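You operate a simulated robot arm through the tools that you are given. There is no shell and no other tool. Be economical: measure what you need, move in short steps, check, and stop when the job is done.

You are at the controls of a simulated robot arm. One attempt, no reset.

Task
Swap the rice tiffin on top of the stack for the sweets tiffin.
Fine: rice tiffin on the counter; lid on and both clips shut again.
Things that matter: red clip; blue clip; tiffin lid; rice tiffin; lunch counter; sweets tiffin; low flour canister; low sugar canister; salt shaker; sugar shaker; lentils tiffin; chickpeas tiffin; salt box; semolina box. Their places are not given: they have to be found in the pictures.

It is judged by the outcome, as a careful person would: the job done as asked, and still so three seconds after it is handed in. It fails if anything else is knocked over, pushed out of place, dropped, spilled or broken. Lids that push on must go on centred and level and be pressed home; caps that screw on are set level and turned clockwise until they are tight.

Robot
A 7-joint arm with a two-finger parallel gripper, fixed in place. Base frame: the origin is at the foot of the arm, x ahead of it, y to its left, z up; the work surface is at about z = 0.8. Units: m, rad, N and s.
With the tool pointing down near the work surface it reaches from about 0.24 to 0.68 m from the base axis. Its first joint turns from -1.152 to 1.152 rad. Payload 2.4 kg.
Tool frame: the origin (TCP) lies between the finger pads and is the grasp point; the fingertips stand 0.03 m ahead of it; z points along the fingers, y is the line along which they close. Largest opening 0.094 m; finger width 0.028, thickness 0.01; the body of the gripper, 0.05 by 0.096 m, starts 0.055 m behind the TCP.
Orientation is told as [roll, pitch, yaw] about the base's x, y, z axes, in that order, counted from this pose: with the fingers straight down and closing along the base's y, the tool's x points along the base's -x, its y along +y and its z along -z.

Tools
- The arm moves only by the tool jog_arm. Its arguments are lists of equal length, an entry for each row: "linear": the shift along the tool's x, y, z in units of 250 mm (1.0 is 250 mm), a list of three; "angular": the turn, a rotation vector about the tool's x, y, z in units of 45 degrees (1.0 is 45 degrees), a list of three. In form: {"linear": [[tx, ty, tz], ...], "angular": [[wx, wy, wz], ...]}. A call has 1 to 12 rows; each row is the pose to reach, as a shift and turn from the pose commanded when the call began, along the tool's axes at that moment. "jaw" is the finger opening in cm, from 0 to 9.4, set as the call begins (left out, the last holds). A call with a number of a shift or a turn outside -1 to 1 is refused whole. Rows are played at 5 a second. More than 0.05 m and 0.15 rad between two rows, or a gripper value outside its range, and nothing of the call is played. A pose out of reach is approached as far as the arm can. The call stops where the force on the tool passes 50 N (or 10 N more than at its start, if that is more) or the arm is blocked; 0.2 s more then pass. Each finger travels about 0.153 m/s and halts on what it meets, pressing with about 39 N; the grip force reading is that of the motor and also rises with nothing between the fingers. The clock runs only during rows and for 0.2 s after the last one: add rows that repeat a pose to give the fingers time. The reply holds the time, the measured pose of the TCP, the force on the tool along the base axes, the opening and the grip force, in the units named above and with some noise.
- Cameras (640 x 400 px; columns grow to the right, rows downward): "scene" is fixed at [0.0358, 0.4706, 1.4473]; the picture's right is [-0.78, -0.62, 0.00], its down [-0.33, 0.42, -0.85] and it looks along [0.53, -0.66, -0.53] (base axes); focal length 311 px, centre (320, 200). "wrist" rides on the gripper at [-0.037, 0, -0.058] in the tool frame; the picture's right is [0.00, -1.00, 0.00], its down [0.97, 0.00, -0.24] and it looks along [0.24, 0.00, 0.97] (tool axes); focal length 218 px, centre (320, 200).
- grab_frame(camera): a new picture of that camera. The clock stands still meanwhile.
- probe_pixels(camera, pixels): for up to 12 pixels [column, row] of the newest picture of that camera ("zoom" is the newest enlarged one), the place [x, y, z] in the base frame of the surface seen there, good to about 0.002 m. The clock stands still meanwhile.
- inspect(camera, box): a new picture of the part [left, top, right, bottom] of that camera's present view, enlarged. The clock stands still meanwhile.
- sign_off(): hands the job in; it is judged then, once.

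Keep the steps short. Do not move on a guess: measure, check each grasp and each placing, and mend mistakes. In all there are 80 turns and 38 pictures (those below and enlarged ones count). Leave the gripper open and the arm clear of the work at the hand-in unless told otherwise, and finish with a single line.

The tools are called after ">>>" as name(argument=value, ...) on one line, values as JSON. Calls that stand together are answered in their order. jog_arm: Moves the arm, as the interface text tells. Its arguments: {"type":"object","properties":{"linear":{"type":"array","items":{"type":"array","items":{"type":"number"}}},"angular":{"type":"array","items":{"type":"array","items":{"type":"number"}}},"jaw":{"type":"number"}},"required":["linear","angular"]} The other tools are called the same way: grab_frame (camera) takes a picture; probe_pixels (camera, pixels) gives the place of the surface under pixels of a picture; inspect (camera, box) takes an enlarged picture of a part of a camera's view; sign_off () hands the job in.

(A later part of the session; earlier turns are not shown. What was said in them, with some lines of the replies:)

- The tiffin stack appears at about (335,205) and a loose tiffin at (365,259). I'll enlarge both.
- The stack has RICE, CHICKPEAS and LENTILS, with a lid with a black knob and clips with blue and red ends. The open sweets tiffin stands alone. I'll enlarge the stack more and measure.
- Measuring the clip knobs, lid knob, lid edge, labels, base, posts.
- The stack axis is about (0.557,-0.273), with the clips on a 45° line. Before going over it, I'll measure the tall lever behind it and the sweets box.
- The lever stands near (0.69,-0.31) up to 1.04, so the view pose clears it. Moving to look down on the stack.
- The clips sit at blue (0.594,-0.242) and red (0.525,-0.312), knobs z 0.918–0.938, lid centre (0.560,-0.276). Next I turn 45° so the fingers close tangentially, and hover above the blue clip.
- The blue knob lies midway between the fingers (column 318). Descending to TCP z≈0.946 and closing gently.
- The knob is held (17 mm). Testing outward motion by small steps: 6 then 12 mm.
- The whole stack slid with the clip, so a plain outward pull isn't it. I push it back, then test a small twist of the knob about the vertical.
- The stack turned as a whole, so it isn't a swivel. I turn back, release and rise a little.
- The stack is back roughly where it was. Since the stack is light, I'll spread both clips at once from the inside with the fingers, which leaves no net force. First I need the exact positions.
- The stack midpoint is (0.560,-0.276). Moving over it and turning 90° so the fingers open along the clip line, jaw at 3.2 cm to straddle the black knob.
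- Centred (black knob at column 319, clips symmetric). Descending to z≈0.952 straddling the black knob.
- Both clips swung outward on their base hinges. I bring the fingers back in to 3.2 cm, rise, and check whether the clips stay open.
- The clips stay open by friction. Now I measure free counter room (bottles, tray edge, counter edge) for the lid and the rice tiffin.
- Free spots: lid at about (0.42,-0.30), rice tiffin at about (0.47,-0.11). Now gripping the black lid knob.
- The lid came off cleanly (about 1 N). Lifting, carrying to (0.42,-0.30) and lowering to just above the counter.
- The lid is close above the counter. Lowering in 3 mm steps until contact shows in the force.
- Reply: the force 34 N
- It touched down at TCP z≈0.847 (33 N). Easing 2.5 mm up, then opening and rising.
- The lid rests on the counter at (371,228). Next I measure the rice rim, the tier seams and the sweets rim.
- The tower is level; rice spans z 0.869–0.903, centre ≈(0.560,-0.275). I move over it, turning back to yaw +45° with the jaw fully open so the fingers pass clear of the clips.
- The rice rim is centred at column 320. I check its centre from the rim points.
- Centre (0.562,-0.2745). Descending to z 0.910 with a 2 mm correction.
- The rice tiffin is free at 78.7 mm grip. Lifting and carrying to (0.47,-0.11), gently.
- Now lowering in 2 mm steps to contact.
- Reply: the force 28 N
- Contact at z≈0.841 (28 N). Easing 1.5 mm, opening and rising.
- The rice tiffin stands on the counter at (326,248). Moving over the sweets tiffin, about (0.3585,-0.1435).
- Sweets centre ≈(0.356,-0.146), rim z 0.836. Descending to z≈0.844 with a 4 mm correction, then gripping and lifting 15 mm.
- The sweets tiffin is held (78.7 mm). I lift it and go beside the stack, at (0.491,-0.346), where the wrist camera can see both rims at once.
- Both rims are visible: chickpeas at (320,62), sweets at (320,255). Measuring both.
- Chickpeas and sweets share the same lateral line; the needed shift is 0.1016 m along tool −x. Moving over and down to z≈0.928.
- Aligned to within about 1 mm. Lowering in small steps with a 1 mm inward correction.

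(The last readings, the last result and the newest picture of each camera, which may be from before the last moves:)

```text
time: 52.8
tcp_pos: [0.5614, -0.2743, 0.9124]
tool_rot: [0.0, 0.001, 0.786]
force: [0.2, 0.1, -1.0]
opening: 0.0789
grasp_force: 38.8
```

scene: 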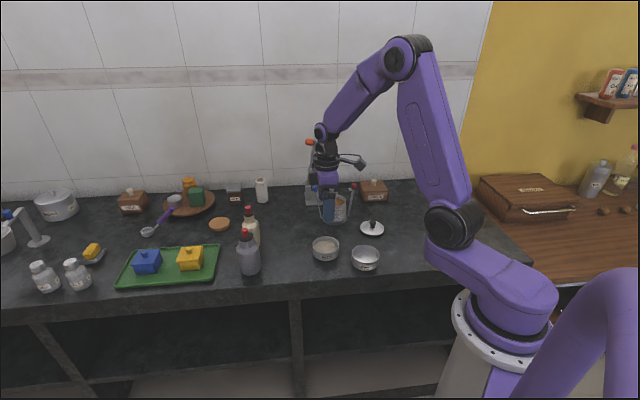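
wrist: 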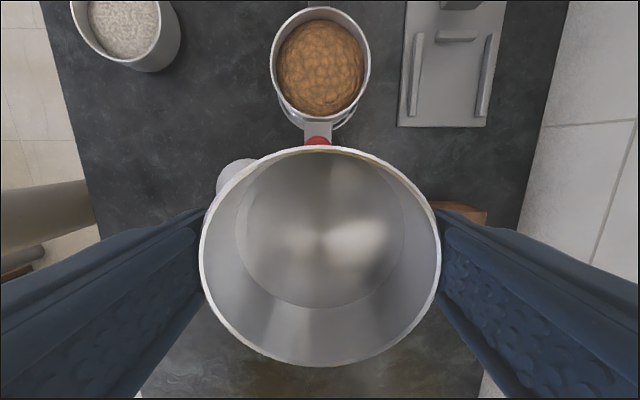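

>>> jog_arm(linear=[[0, 0, 0.004], [0, 0, 0.008], [0, 0, 0.01], [0, 0, 0.01]], angular=[[0, 0, 0], [0, 0, 0], [0, 0, 0], [0, 0, 0]])

```text
time: 53.8
tcp_pos: [0.563, -0.2734, 0.9109]
tool_rot: [-0.002, 0.0, 0.782]
force: [-4.6, 1.8, 16.4]
opening: 0.0786
grasp_force: 38.3
```

Contact at z≈0.911, matching the old rice seat. Opening and checking.

>>> jog_arm(linear=[[0, 0, -0.003], [0, 0, -0.003]], angular=[[0, 0, 0], [0, 0, 0]], jaw=9.4)

>>> jog_arm(linear=[[0, 0, -0.12], [0, 0, -0.24], [0, 0, -0.4], [0, 0, -0.4]], angular=[[0, 0, 0], [0, 0, 0], [0, 0, 0], [0, 0, 0]])

>>> inspect(camera="scene", box=[300, 170, 390, 240])

>>> grab_frame(camera="wrist")

```text
time: 54.4
tcp_pos: [0.5625, -0.273, 0.9092]
tool_rot: [0.001, -0.002, 0.785]
force: [0.7, -0.1, 0.7]
opening: 0.0941
grasp_force: 0.1
```

```text
time: 55.4
tcp_pos: [0.561, -0.2733, 1.009]
tool_rot: [0.001, 0.0, 0.786]
force: [-0.3, 0.4, -0.5]
opening: 0.0939
grasp_force: 0.0
```

```text
5.71 times, centred on (345, 205) of scene
```

zoom: 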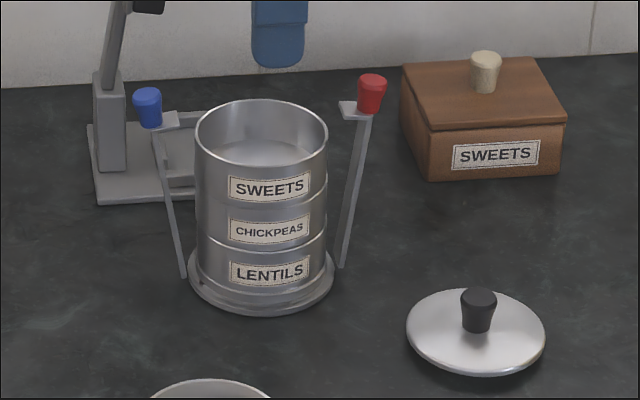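

```text
7 pictures are left
```

wrist: 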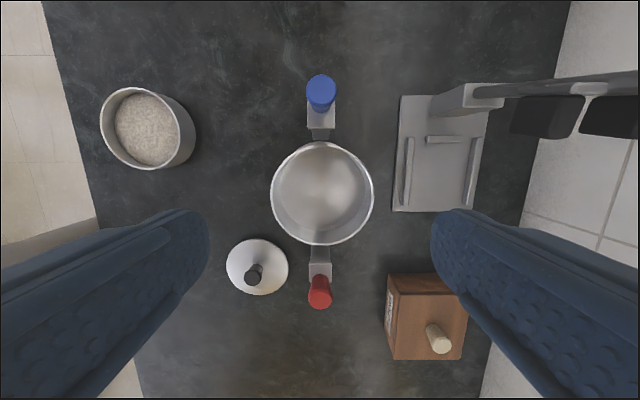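

The sweets tiffin is seated and the stack is flush. Measuring its rim, the lid knob, and the clips.

>>> probe_pixels(camera="wrist", pixels=[[272, 193], [372, 193], [322, 144], [322, 243], [254, 273], [253, 278], [230, 267], [288, 267], [258, 241], [321, 92], [320, 292]])

>>> probe_pixels(camera="zoom", pixels=[[478, 294], [478, 320], [408, 335], [544, 335], [475, 370], [255, 163], [262, 101], [480, 290], [142, 95], [372, 80], [197, 130], [327, 125]])

```text
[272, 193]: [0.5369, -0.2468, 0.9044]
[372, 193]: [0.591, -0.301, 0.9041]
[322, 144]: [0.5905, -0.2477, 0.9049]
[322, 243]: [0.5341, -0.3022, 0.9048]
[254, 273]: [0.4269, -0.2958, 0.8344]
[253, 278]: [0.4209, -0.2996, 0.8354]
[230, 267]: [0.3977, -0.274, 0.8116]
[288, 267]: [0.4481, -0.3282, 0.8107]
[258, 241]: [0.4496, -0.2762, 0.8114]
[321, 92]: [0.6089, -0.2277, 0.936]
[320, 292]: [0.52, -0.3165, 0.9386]
```

```text
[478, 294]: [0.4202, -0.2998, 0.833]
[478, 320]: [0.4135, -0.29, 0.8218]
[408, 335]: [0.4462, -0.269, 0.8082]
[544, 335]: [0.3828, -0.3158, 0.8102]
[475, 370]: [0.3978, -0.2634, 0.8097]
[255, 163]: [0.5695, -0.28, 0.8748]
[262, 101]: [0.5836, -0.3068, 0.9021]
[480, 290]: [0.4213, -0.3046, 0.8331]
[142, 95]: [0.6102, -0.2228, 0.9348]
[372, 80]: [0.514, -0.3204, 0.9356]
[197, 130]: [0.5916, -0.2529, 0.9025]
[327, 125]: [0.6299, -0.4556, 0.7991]
```

Sweets rim centre (0.563,-0.275), level at 0.904. Lid knob at (0.421,-0.300). Going to the lid, jaw 4.5 cm.

>>> jog_arm(linear=[[0.119, 0.081, 0], [0.237, 0.162, 0], [0.356, 0.243, 0], [0.474, 0.324, 0], [0.474, 0.324, 0.15], [0.474, 0.324, 0.3], [0.474, 0.324, 0.4], [0.474, 0.324, 0.4]], angular=[[0, 0, 0], [0, 0, 0], [0, 0, 0], [0, 0, 0], [0, 0, 0], [0, 0, 0], [0, 0, 0], [0, 0, 0]], jaw=4.5)

```text
time: 57.2
tcp_pos: [0.4229, -0.3, 0.9107]
tool_rot: [0.0, 0.0, 0.786]
force: [0.2, -0.1, -0.3]
opening: 0.0451
grasp_force: 0.2
```

Over the lid knob. Descending to z≈0.846, gripping, and lifting 10 mm.

>>> jog_arm(linear=[[0.003, 0, 0.1], [0.003, 0, 0.2], [0.003, 0, 0.25], [0.003, 0, 0.25]], angular=[[0, 0, 0], [0, 0, 0], [0, 0, 0], [0, 0, 0]])

>>> jog_arm(linear=[[0, 0, 0], [0, 0, 0], [0, 0, 0]], angular=[[0, 0, 0], [0, 0, 0], [0, 0, 0]], jaw=0)

>>> jog_arm(linear=[[0, 0, -0.1], [0, 0, -0.3], [0, 0, -0.5], [0, 0, -0.68], [0, 0, -0.68]], angular=[[0, 0, 0], [0, 0, 0], [0, 0, 0], [0, 0, 0], [0, 0, 0]])

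>>> grab_frame(camera="wrist")

```text
time: 58.2
tcp_pos: [0.4204, -0.3012, 0.8477]
tool_rot: [0.0, -0.001, 0.786]
force: [-0.6, 0.6, 0.0]
opening: 0.045
grasp_force: 0.1
```

```text
time: 59.0
tcp_pos: [0.421, -0.3016, 0.8479]
tool_rot: [0.0, 0.001, 0.784]
force: [-0.2, 0.3, -0.5]
opening: 0.0204
grasp_force: 39.0
```

```text
time: 60.2
tcp_pos: [0.4187, -0.3028, 1.0156]
tool_rot: [0.0, 0.001, 0.785]
force: [-0.8, 0.5, -0.2]
opening: 0.0199
grasp_force: 39.1
```

```text
6 pictures are left
```

wrist: 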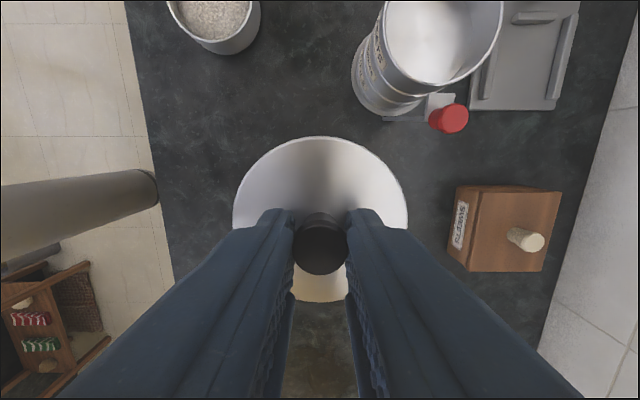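

The lid is held. Checking its centre and level from the rim.

>>> probe_pixels(camera="wrist", pixels=[[235, 220], [405, 220], [320, 139], [320, 299], [247, 180], [394, 180], [322, 255], [320, 245]])

```text
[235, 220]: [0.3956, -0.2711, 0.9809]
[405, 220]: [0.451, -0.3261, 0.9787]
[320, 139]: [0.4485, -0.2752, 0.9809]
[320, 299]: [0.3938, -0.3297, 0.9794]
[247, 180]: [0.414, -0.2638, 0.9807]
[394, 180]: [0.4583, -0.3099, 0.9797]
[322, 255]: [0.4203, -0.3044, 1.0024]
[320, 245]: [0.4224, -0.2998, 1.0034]
```

The lid is level and centred on the TCP. Carrying it over the sweets rim and down to just above.

>>> jog_arm(linear=[[-0.12, -0.081, 0], [-0.239, -0.162, 0], [-0.358, -0.243, 0], [-0.477, -0.325, 0], [-0.477, -0.325, 0], [-0.477, -0.325, 0.1], [-0.477, -0.325, 0.2], [-0.477, -0.325, 0.24], [-0.477, -0.325, 0.24]], angular=[[0, 0, 0], [0, 0, 0], [0, 0, 0], [0, 0, 0], [0, 0, 0], [0, 0, 0], [0, 0, 0], [0, 0, 0], [0, 0, 0]])

>>> inspect(camera="scene", box=[300, 170, 370, 230])

```text
time: 62.2
tcp_pos: [0.5638, -0.2762, 0.9581]
tool_rot: [0.0, 0.001, 0.786]
force: [-0.2, 0.5, -0.4]
opening: 0.0199
grasp_force: 39.5
```

```text
6.67 times, centred on (335, 200) of scene
```

zoom: 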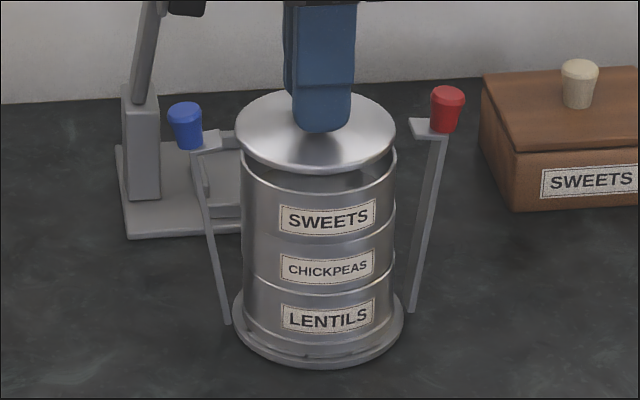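

Aligned (lid 240–394, rim 241–396 in the zoom). Lowering to contact in 2 mm steps.

>>> jog_arm(linear=[[0.002, 0, 0.01], [0.002, 0, 0.02], [0.002, 0, 0.03], [0.002, 0, 0.04], [0.002, 0, 0.048], [0.002, 0, 0.048]], angular=[[0, 0, 0], [0, 0, 0], [0, 0, 0], [0, 0, 0], [0, 0, 0], [0, 0, 0]])

```text
time: 63.6
tcp_pos: [0.5624, -0.2749, 0.9445]
tool_rot: [-0.002, 0.001, 0.784]
force: [-2.3, 0.7, 9.7]
opening: 0.0202
grasp_force: 38.9
```

Seated with 10 N at z≈0.945, the original lid height. Pressing a little more to be home.

>>> jog_arm(linear=[[0, 0, 0.004], [0, 0, 0.008], [0, 0, 0.008]], angular=[[0, 0, 0], [0, 0, 0], [0, 0, 0]])

>>> jog_arm(linear=[[0, 0, -0.004], [0, 0, -0.004]], angular=[[0, 0, 0], [0, 0, 0]], jaw=4.5)

>>> jog_arm(linear=[[0, 0, -0.12], [0, 0, -0.24], [0, 0, -0.28], [0, 0, -0.28]], angular=[[0, 0, 0], [0, 0, 0], [0, 0, 0], [0, 0, 0]])

>>> grab_frame(camera="wrist")

```text
time: 64.4
tcp_pos: [0.5634, -0.2749, 0.9446]
tool_rot: [-0.004, -0.001, 0.786]
force: [-8.6, 3.6, 33.5]
opening: 0.0199
grasp_force: 39.1
```

```text
time: 65.0
tcp_pos: [0.5622, -0.2757, 0.9435]
tool_rot: [0.001, 0.0, 0.784]
force: [-0.6, -0.7, -0.5]
opening: 0.0451
grasp_force: 0.0
```

```text
time: 66.0
tcp_pos: [0.5623, -0.2753, 1.0151]
tool_rot: [0.001, 0.0, 0.787]
force: [-0.1, -0.3, -0.3]
opening: 0.0452
grasp_force: 0.2
```

```text
4 pictures are left
```

wrist: 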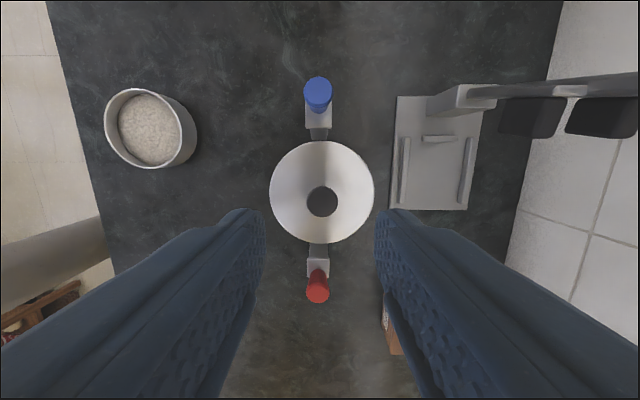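

>>> probe_pixels(camera="wrist", pixels=[[272, 190], [372, 190], [322, 143], [322, 241], [321, 199], [318, 90], [318, 290], [318, 122], [318, 265]])

```text
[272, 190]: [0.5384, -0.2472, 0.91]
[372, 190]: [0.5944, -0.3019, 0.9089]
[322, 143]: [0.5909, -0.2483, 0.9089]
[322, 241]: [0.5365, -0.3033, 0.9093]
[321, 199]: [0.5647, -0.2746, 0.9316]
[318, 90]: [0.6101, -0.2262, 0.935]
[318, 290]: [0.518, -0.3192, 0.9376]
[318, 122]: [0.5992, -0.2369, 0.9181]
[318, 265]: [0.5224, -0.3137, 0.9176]
```

The lid is centred and level at 0.909, as at the start. Next I shut the clips by squeezing each clip knob against the lid's black knob, so nothing slides. Turning to yaw −45° and shifting 35 mm toward blue, jaw fully open.

>>> jog_arm(linear=[[0, 0, 0], [0, 0, 0], [0, 0, 0], [0, 0, 0], [0, 0, 0], [0, 0, 0], [0, 0, 0]], angular=[[0, 0, 0.167], [0, 0, 0.333], [0, 0, 0.5], [0, 0, 0.667], [0, 0, 0.833], [0, 0, 1], [0, 0, 1]], jaw=9.4)

>>> jog_arm(linear=[[0, 0, 0], [0, 0, 0], [0, 0, 0], [0, 0, 0], [0, 0, 0], [0, 0, 0], [0, 0, 0]], angular=[[0, 0, 0.167], [0, 0, 0.333], [0, 0, 0.5], [0, 0, 0.667], [0, 0, 0.833], [0, 0, 1], [0, 0, 1]])

>>> jog_arm(linear=[[0, 0.07, 0], [0, 0.139, 0], [0, 0.139, 0]], angular=[[0, 0, 0], [0, 0, 0], [0, 0, 0]])

>>> grab_frame(camera="wrist")

```text
time: 67.6
tcp_pos: [0.5611, -0.2749, 1.0138]
tool_rot: [0.001, 0.001, -0.002]
force: [-0.9, 0.3, -0.7]
opening: 0.0942
grasp_force: 0.2
```

```text
time: 69.2
tcp_pos: [0.561, -0.2746, 1.0141]
tool_rot: [0.0, 0.0, -0.787]
force: [0.2, 0.0, 0.4]
opening: 0.0938
grasp_force: 0.0
```

```text
time: 70.0
tcp_pos: [0.587, -0.2503, 1.0135]
tool_rot: [-0.001, 0.001, -0.786]
force: [0.1, 0.3, 0.4]
opening: 0.094
grasp_force: 0.1
```

```text
3 pictures are left
```

wrist: 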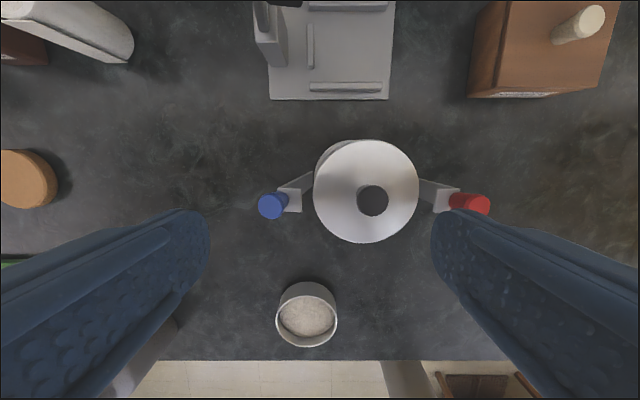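

Clearances are about 4 mm at the black knob and 8 mm at the blue one. Descending to z≈0.951, then closing in stages, shifting so the inner finger stays just off the black knob.

>>> jog_arm(linear=[[0, 0, 0.08], [0, 0, 0.16], [0, 0, 0.22], [0, 0, 0.251], [0, 0, 0.251]], angular=[[0, 0, 0], [0, 0, 0], [0, 0, 0], [0, 0, 0], [0, 0, 0]])

>>> jog_arm(linear=[[0, -0.006, 0], [0, -0.012, 0], [0, -0.012, 0]], angular=[[0, 0, 0], [0, 0, 0], [0, 0, 0]], jaw=8.4)

>>> jog_arm(linear=[[0, -0.008, 0], [0, -0.016, 0], [0, -0.016, 0]], angular=[[0, 0, 0], [0, 0, 0], [0, 0, 0]], jaw=7.6)

>>> jog_arm(linear=[[0, -0.006, 0], [0, -0.012, 0], [0, -0.012, 0]], angular=[[0, 0, 0], [0, 0, 0], [0, 0, 0]], jaw=7.0)

```text
time: 71.2
tcp_pos: [0.5867, -0.2511, 0.9515]
tool_rot: [0.001, 0.0, -0.786]
force: [0.8, 0.3, 0.3]
opening: 0.0938
grasp_force: 0.1
```

```text
time: 72.0
tcp_pos: [0.584, -0.2522, 0.9508]
tool_rot: [0.001, 0.001, -0.784]
force: [0.6, 0.8, -0.9]
opening: 0.0845
grasp_force: 0.1
```

```text
time: 72.8
tcp_pos: [0.5806, -0.2555, 0.9519]
tool_rot: [0.001, 0.0, -0.785]
force: [0.2, 0.3, 0.5]
opening: 0.076
grasp_force: 0.0
```

```text
time: 73.6
tcp_pos: [0.5793, -0.2565, 0.9513]
tool_rot: [0.001, 0.0, -0.786]
force: [0.5, -0.7, -0.2]
opening: 0.0701
grasp_force: 0.8
```

Opening is 70 mm with little resistance. Now the final squeeze.

>>> jog_arm(linear=[[0, 0, 0], [0, 0, 0], [0, 0, 0]], angular=[[0, 0, 0], [0, 0, 0], [0, 0, 0]], jaw=6.2)

```text
time: 74.4
tcp_pos: [0.5791, -0.2567, 0.9523]
tool_rot: [0.001, 0.001, -0.785]
force: [-0.9, -0.5, 0.6]
opening: 0.0628
grasp_force: 0.8
```

It went to 63 mm without stalling. I look to see where the clip is.

>>> inspect(camera="scene", box=[300, 170, 370, 230])

```text
6.67 times, centred on (335, 200) of scene
```

zoom: 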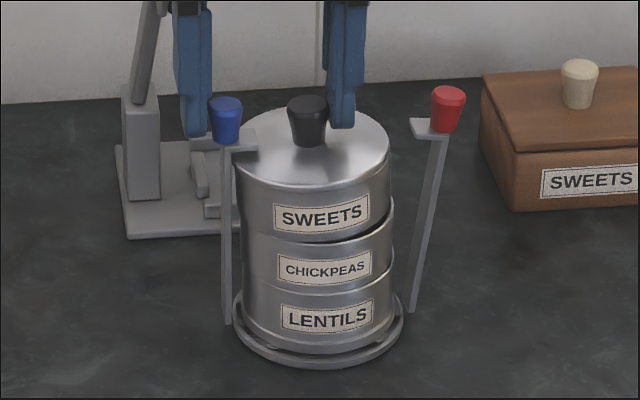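

The final squeeze was too much: it nudged the sweets tier and lid about 3 mm toward blue. The blue clip itself is upright over the lid. I measure the displacement, then release and re-seat it.

>>> probe_pixels(camera="zoom", pixels=[[307, 101], [307, 130], [240, 150], [385, 135], [312, 188], [227, 100], [227, 135], [448, 92], [228, 310], [413, 300], [320, 240], [250, 145]])

>>> jog_arm(linear=[[0, 0, 0], [0, 0, 0]], angular=[[0, 0, 0], [0, 0, 0]], jaw=7.4)

>>> jog_arm(linear=[[0, 0, -0.08], [0, 0, -0.16], [0, 0, -0.22], [0, 0, -0.22]], angular=[[0, 0, 0], [0, 0, 0], [0, 0, 0], [0, 0, 0]])

```text
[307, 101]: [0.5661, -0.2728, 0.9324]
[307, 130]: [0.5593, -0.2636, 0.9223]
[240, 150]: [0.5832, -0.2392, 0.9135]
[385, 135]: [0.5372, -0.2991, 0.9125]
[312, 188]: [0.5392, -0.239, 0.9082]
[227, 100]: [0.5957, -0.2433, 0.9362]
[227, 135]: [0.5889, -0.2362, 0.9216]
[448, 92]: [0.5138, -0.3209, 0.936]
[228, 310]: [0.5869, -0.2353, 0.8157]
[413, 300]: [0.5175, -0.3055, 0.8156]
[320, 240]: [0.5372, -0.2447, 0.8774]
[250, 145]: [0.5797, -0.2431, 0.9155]
```

```text
time: 75.0
tcp_pos: [0.5788, -0.2571, 0.9518]
tool_rot: [-0.001, -0.001, -0.783]
force: [-0.3, -0.6, -0.2]
opening: 0.074
grasp_force: 0.0
```

```text
time: 76.0
tcp_pos: [0.5793, -0.2576, 1.0061]
tool_rot: [0.003, 0.0, -0.786]
force: [-0.1, -0.1, 0.5]
opening: 0.0738
grasp_force: 0.2
```

The black knob sits at s≈0.207 versus 0.204 before, a 3 mm offset. Moving over it, gripping it, bringing it back and pressing down.

>>> jog_arm(linear=[[-0.004, -0.041, 0], [-0.008, -0.082, 0], [-0.008, -0.082, 0]], angular=[[0, 0, 0], [0, 0, 0], [0, 0, 0]], jaw=3.0)

>>> jog_arm(linear=[[0, 0, 0.08], [0, 0, 0.16], [0, 0, 0.21], [0, 0, 0.24], [0, 0, 0.24]], angular=[[0, 0, 0], [0, 0, 0], [0, 0, 0], [0, 0, 0], [0, 0, 0]])

>>> jog_arm(linear=[[0, 0, 0], [0, 0, 0], [0, 0, 0]], angular=[[0, 0, 0], [0, 0, 0], [0, 0, 0]], jaw=0)

```text
time: 76.8
tcp_pos: [0.5672, -0.2724, 1.0052]
tool_rot: [-0.001, 0.0, -0.784]
force: [0.7, 0.0, 0.0]
opening: 0.0298
grasp_force: 0.0
```

```text
time: 78.0
tcp_pos: [0.5661, -0.2741, 0.9469]
tool_rot: [0.0, -0.003, -0.784]
force: [-1.9, 2.5, 14.2]
opening: 0.0295
grasp_force: 0.1
```

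```text
time: 78.8
tcp_pos: [0.5669, -0.2732, 0.9447]
tool_rot: [0.0, 0.002, -0.784]
force: [-0.1, -0.1, -0.6]
opening: 0.0197
grasp_force: 38.8
```

Gripped. Now shifting 3.5 mm toward red, then pressing down in steps.

>>> jog_arm(linear=[[0, -0.007, 0], [0, -0.014, 0], [0, -0.014, 0.004], [0, -0.014, 0.008], [0, -0.014, 0.008]], angular=[[0, 0, 0], [0, 0, 0], [0, 0, 0], [0, 0, 0], [0, 0, 0]])

```text
time: 80.0
tcp_pos: [0.5633, -0.276, 0.9446]
tool_rot: [0.001, -0.001, -0.787]
force: [0.4, 0.0, 6.5]
opening: 0.02
grasp_force: 38.7
```

>>> jog_arm(linear=[[0, 0, 0.005], [0, 0, 0.01], [0, 0, 0.012], [0, 0, 0.012]], angular=[[0, 0, 0], [0, 0, 0], [0, 0, 0], [0, 0, 0]])

>>> inspect(camera="scene", box=[300, 170, 370, 230])

```text
time: 81.0
tcp_pos: [0.563, -0.2767, 0.9421]
tool_rot: [0.001, -0.001, -0.785]
force: [-1.9, -2.4, 10.5]
opening: 0.0201
grasp_force: 39.3
```

```text
6.67 times, centred on (335, 200) of scene
```

zoom: 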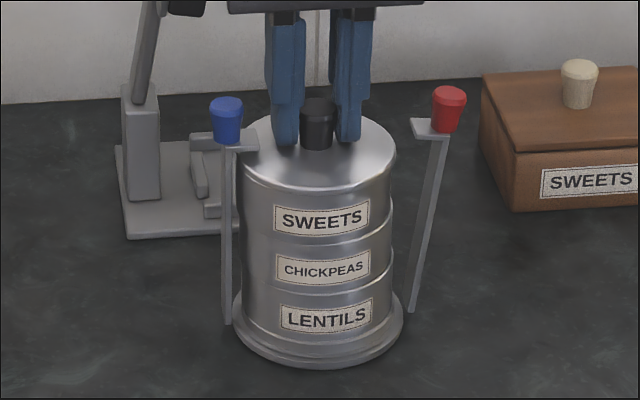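

The tiers look flush again; I check the lid level and offsets by probing.

>>> probe_pixels(camera="zoom", pixels=[[248, 160], [394, 150], [320, 185], [320, 194], [250, 200], [385, 200], [250, 250], [385, 250], [320, 248], [250, 300], [385, 300], [317, 104]])

```text
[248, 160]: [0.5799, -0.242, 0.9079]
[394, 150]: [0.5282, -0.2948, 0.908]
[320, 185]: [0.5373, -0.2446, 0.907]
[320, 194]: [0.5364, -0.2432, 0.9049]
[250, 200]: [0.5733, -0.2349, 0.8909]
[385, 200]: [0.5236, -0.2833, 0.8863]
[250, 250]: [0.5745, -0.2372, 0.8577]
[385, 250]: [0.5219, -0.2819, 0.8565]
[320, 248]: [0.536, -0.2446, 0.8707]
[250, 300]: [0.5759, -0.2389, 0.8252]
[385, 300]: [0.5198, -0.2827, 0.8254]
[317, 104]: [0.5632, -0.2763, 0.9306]
```

The lid is level (0.907–0.908). The sweets tier still seems 1–2 mm toward blue, so while gripping I drag the lid 2 mm toward red under light pressure, then come back 1 mm and press.

>>> jog_arm(linear=[[0, -0.004, 0], [0, -0.008, 0], [0, -0.008, 0], [0, -0.004, 0], [0, -0.004, 0.004], [0, -0.004, 0.004]], angular=[[0, 0, 0], [0, 0, 0], [0, 0, 0], [0, 0, 0], [0, 0, 0], [0, 0, 0]])

```text
time: 82.4
tcp_pos: [0.5623, -0.2761, 0.9424]
tool_rot: [0.0, -0.001, -0.786]
force: [-4.5, 1.7, 26.2]
opening: 0.0203
grasp_force: 39.0
```

Re-seated with 26 N. Releasing, rising, and shifting 32 mm toward red with the jaw fully open.

>>> jog_arm(linear=[[0, 0, -0.006], [0, 0, -0.006]], angular=[[0, 0, 0], [0, 0, 0]], jaw=3.0)

>>> jog_arm(linear=[[0, 0, -0.1], [0, 0, -0.2], [0, 0, -0.25], [0, 0, -0.25]], angular=[[0, 0, 0], [0, 0, 0], [0, 0, 0], [0, 0, 0]])

>>> jog_arm(linear=[[0, -0.064, 0], [0, -0.127, 0], [0, -0.127, 0]], angular=[[0, 0, 0], [0, 0, 0], [0, 0, 0]], jaw=9.4)

```text
time: 83.0
tcp_pos: [0.5629, -0.2762, 0.9415]
tool_rot: [-0.001, 0.004, -0.784]
force: [0.1, 0.2, -1.1]
opening: 0.0301
grasp_force: 0.0
```

```text
time: 84.0
tcp_pos: [0.5625, -0.2764, 1.0028]
tool_rot: [0.0, 0.001, -0.786]
force: [-0.4, -0.3, 0.4]
opening: 0.0301
grasp_force: 0.0
```

```text
time: 84.8
tcp_pos: [0.5401, -0.2984, 1.0039]
tool_rot: [-0.001, 0.0, -0.786]
force: [-0.6, -0.7, -0.9]
opening: 0.094
grasp_force: 0.0
```

Position is good. Descending and closing in stages: 8.4, 7.6, then 7.0 cm.

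>>> jog_arm(linear=[[0, 0, 0.08], [0, 0, 0.16], [0, 0, 0.21], [0, 0, 0.21]], angular=[[0, 0, 0], [0, 0, 0], [0, 0, 0], [0, 0, 0]])

>>> jog_arm(linear=[[0, 0.002, 0], [0, 0.004, 0], [0, 0.004, 0]], angular=[[0, 0, 0], [0, 0, 0], [0, 0, 0]], jaw=8.4)

>>> jog_arm(linear=[[0, 0.008, 0], [0, 0.016, 0], [0, 0.016, 0]], angular=[[0, 0, 0], [0, 0, 0], [0, 0, 0]], jaw=7.6)

>>> jog_arm(linear=[[0, 0.006, 0], [0, 0.012, 0], [0, 0.012, 0]], angular=[[0, 0, 0], [0, 0, 0], [0, 0, 0]], jaw=7.0)

```text
time: 85.8
tcp_pos: [0.5397, -0.3, 0.9521]
tool_rot: [-0.001, -0.001, -0.784]
force: [-0.1, 0.3, 0.2]
opening: 0.094
grasp_force: 0.1
```

```text
time: 86.6
tcp_pos: [0.5422, -0.2975, 0.9509]
tool_rot: [-0.001, 0.0, -0.785]
force: [0.3, 0.4, 0.7]
opening: 0.0842
grasp_force: 0.0
```

```text
time: 87.4
tcp_pos: [0.544, -0.2954, 0.9528]
tool_rot: [0.001, 0.0, -0.785]
force: [0.0, 0.3, 0.0]
opening: 0.0763
grasp_force: 0.0
```

```text
time: 88.2
tcp_pos: [0.5457, -0.2936, 0.9517]
tool_rot: [0.0, 0.0, -0.786]
force: [-1.5, -2.5, 0.4]
opening: 0.0716
grasp_force: 1.0
```

A reaction of about 3 N shows on the red knob. Continuing to 6.8 cm with a small shift.

>>> jog_arm(linear=[[0, 0.002, 0], [0, 0.004, 0], [0, 0.004, 0]], angular=[[0, 0, 0], [0, 0, 0], [0, 0, 0]], jaw=6.8)

```text
time: 89.0
tcp_pos: [0.5472, -0.2929, 0.9517]
tool_rot: [0.0, 0.001, -0.786]
force: [-2.5, -2.1, 0.9]
opening: 0.0703
grasp_force: 2.2
```

Red face ≈0.1447, near the expected closed position. I spend the last picture here to judge the state.

>>> inspect(camera="scene", box=[300, 170, 370, 230])

```text
6.67 times, centred on (335, 200) of scene
```

zoom: 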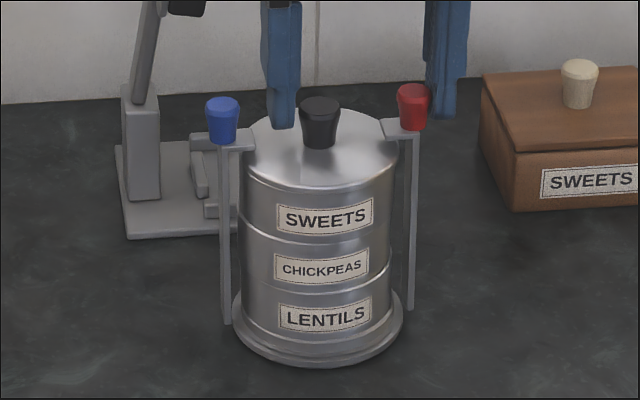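

Both clips look upright over the lid and the tiers are aligned. Probing the knobs, posts and lid to quantify.

>>> probe_pixels(camera="zoom", pixels=[[222, 101], [222, 135], [222, 165], [226, 310], [412, 89], [412, 122], [414, 150], [411, 300], [252, 140], [385, 128], [320, 101], [248, 155]])

>>> probe_pixels(camera="zoom", pixels=[[248, 165], [394, 160], [320, 187], [250, 200], [385, 200], [250, 245], [385, 245], [250, 300], [385, 300], [320, 175], [320, 190], [243, 148]])

```text
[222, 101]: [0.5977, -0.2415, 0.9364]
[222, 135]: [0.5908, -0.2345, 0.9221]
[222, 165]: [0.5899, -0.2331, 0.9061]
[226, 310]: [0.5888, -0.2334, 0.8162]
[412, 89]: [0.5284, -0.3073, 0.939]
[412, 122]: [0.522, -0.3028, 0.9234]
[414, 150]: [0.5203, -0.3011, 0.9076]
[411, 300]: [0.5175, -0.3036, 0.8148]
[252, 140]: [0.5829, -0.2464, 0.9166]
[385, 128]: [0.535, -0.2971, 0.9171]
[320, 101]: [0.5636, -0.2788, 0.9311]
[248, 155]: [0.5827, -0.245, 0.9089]
```

```text
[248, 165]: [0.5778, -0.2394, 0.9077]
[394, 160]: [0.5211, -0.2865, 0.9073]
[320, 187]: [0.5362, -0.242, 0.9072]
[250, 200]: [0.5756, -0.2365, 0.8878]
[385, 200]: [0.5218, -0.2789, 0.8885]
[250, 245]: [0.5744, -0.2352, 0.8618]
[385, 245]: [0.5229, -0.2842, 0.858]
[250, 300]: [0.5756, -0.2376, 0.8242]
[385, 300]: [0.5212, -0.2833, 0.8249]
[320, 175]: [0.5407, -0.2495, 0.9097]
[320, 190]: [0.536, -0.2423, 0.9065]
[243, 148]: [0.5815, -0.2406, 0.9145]
```

Compared with the first picture, the clip hooks sit the same distance from the lid knob (65/61 px against 64/61), so both are shut; the blue may be 1 mm loose under the present push. I release red, rise, and set up a light inward push on blue.

>>> jog_arm(linear=[[0, 0, 0], [0, 0, 0]], angular=[[0, 0, 0], [0, 0, 0]], jaw=7.6)

>>> jog_arm(linear=[[0, 0, -0.1], [0, 0, -0.2], [0, 0, -0.22], [0, 0, -0.22]], angular=[[0, 0, 0], [0, 0, 0], [0, 0, 0], [0, 0, 0]])

>>> jog_arm(linear=[[0, 0.1, 0], [0, 0.193, 0], [0, 0.193, 0]], angular=[[0, 0, 0], [0, 0, 0], [0, 0, 0]], jaw=8.0)

```text
time: 89.6
tcp_pos: [0.5468, -0.2932, 0.9518]
tool_rot: [0.001, 0.0, -0.785]
force: [-1.2, 0.3, -0.7]
opening: 0.0769
grasp_force: 0.8
```

```text
time: 90.6
tcp_pos: [0.5478, -0.2925, 1.0061]
tool_rot: [0.001, -0.001, -0.784]
force: [-0.5, 0.1, 0.0]
opening: 0.0761
grasp_force: 0.0
```

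```text
time: 91.4
tcp_pos: [0.5804, -0.2574, 1.0056]
tool_rot: [0.0, -0.001, -0.785]
force: [0.2, 0.3, -0.3]
opening: 0.0801
grasp_force: 0.0
```

At s=0.228 as planned. Descending, then sweeping inward.

>>> jog_arm(linear=[[0, 0, 0.08], [0, 0, 0.16], [0, 0, 0.216], [0, 0, 0.216]], angular=[[0, 0, 0], [0, 0, 0], [0, 0, 0], [0, 0, 0]])

>>> jog_arm(linear=[[0, -0.01, 0], [0, -0.02, 0], [0, -0.024, 0], [0, -0.024, 0]], angular=[[0, 0, 0], [0, 0, 0], [0, 0, 0], [0, 0, 0]])

>>> jog_arm(linear=[[0, -0.004, 0], [0, -0.006, 0], [0, -0.006, 0]], angular=[[0, 0, 0], [0, 0, 0], [0, 0, 0]])

```text
time: 92.4
tcp_pos: [0.5809, -0.2591, 0.9528]
tool_rot: [0.0, -0.001, -0.784]
force: [0.1, 0.7, 0.7]
opening: 0.0798
grasp_force: 0.1
```

```text
time: 93.4
tcp_pos: [0.5773, -0.2642, 0.9525]
tool_rot: [0.001, -0.001, -0.784]
force: [-0.3, 0.7, 0.1]
opening: 0.0799
grasp_force: 0.0
```

```text
time: 94.2
tcp_pos: [0.5761, -0.2644, 0.9527]
tool_rot: [0.001, -0.001, -0.786]
force: [0.0, 0.2, -0.1]
opening: 0.0801
grasp_force: 0.2
```

No contact yet (blue face at 0.261). Continuing by 1 mm steps.

>>> jog_arm(linear=[[0, -0.004, 0], [0, -0.006, 0], [0, -0.006, 0]], angular=[[0, 0, 0], [0, 0, 0], [0, 0, 0]])

>>> jog_arm(linear=[[0, -0.004, 0], [0, -0.004, 0]], angular=[[0, 0, 0], [0, 0, 0]])

```text
time: 95.0
tcp_pos: [0.5762, -0.2637, 0.9529]
tool_rot: [0.001, 0.0, -0.788]
force: [0.0, -0.5, 0.2]
opening: 0.0801
grasp_force: 0.0
```

```text
time: 95.6
tcp_pos: [0.5748, -0.2664, 0.9529]
tool_rot: [-0.001, 0.0, -0.785]
force: [0.7, 0.1, -0.4]
opening: 0.0797
grasp_force: 0.1
```

>>> jog_arm(linear=[[0, -0.004, 0], [0, -0.004, 0]], angular=[[0, 0, 0], [0, 0, 0]])

>>> jog_arm(linear=[[0, -0.003, 0], [0, -0.003, 0]], angular=[[0, 0, 0], [0, 0, 0]])

```text
time: 96.2
tcp_pos: [0.5726, -0.2662, 0.9525]
tool_rot: [0.0, -0.001, -0.785]
force: [-0.1, 1.0, -0.7]
opening: 0.0801
grasp_force: 0.2
```

```text
time: 96.8
tcp_pos: [0.5741, -0.2667, 0.9512]
tool_rot: [0.0, 0.0, -0.786]
force: [0.9, 1.5, -1.0]
opening: 0.081
grasp_force: 0.9
```

Light contact (1.7 N) at face 0.257, the original closed position. One more millimetre to be sure it is home.

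>>> jog_arm(linear=[[0, -0.003, 0], [0, -0.005, 0], [0, -0.005, 0]], angular=[[0, 0, 0], [0, 0, 0], [0, 0, 0]])

```text
time: 97.6
tcp_pos: [0.5721, -0.2672, 0.9537]
tool_rot: [-0.001, 0.0, -0.786]
force: [1.8, 2.2, 0.4]
opening: 0.082
grasp_force: 1.7
```

The blue clip is firm at about 3 N, like red. Backing off, rising, then a gentle press on the lid knob with closed fingers, which also checks its height.

>>> jog_arm(linear=[[0, 0.02, 0], [0, 0.03, 0], [0, 0.03, -0.1], [0, 0.03, -0.22], [0, 0.03, -0.22]], angular=[[0, 0, 0], [0, 0, 0], [0, 0, 0], [0, 0, 0], [0, 0, 0]])

>>> jog_arm(linear=[[0, -0.04, 0], [0, -0.08, 0], [0, -0.083, 0], [0, -0.083, 0]], angular=[[0, 0, 0], [0, 0, 0], [0, 0, 0], [0, 0, 0]], jaw=0)

```text
time: 98.8
tcp_pos: [0.5781, -0.2628, 1.0081]
tool_rot: [0.001, 0.0, -0.785]
force: [0.3, 0.3, 0.8]
opening: 0.0798
grasp_force: 0.1
```

```text
time: 99.8
tcp_pos: [0.5638, -0.2773, 1.0071]
tool_rot: [0.0, -0.001, -0.785]
force: [0.1, -0.2, -0.7]
opening: 0.0002
grasp_force: 32.9
```

>>> jog_arm(linear=[[0, 0, 0.08], [0, 0, 0.15], [0, 0, 0.166], [0, 0, 0.172], [0, 0, 0.178], [0, 0, 0.182], [0, 0, 0.182]], angular=[[0, 0, 0], [0, 0, 0], [0, 0, 0], [0, 0, 0], [0, 0, 0], [0, 0, 0], [0, 0, 0]])

```text
time: 101.4
tcp_pos: [0.5629, -0.2785, 0.9615]
tool_rot: [0.0, 0.0, -0.785]
force: [0.4, 0.4, -0.3]
opening: 0.0
grasp_force: 32.8
```

>>> jog_arm(linear=[[0, 0, 0.004], [0, 0, 0.008], [0, 0, 0.012], [0, 0, 0.012]], angular=[[0, 0, 0], [0, 0, 0], [0, 0, 0], [0, 0, 0]])

```text
time: 102.4
tcp_pos: [0.5633, -0.278, 0.9618]
tool_rot: [0.001, -0.004, -0.786]
force: [-8.6, 2.5, 34.9]
opening: 0.0
grasp_force: 32.5
```

The lid is home (35 N at the same height as at the start). Rising, opening, and moving clear.

>>> jog_arm(linear=[[0, 0, -0.15], [0, 0, -0.3], [0, 0, -0.45], [0.15, 0, -0.55], [0.3, 0, -0.55], [0.45, 0, -0.55], [0.6, 0, -0.55], [0.6, 0, -0.55]], angular=[[0, 0, 0], [0, 0, 0], [0, 0, 0], [0, 0, 0], [0, 0, 0], [0, 0, 0], [0, 0, 0], [0, 0, 0]])

>>> jog_arm(linear=[[0, 0, 0], [0, 0, 0], [0, 0, 0], [0, 0, 0]], angular=[[0, 0, 0], [0, 0, 0], [0, 0, 0], [0, 0, 0]], jaw=9.4)

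>>> sign_off()

```text
time: 104.2
tcp_pos: [0.4566, -0.1694, 1.0956]
tool_rot: [0.0, 0.0, -0.786]
force: [-0.7, -0.1, -0.2]
opening: 0.0
grasp_force: 33.0
```

```text
time: 105.2
tcp_pos: [0.4549, -0.1712, 1.0964]
tool_rot: [0.0, 0.0, -0.784]
force: [0.9, -0.8, -0.3]
opening: 0.0938
grasp_force: 0.1
```

```text
The job is handed in.
```

The sweets tiffin is on top of the stack with the lid pressed on and both clips shut, the rice tiffin is on the counter, and the arm is clear with the gripper open; the stack slid about 1 cm in early clip tests (I put it back), a later squeeze shifted the sweets tier about 3 mm (re-seated), and with the pictures used up I checked the last clip push and lid press by force and position only.
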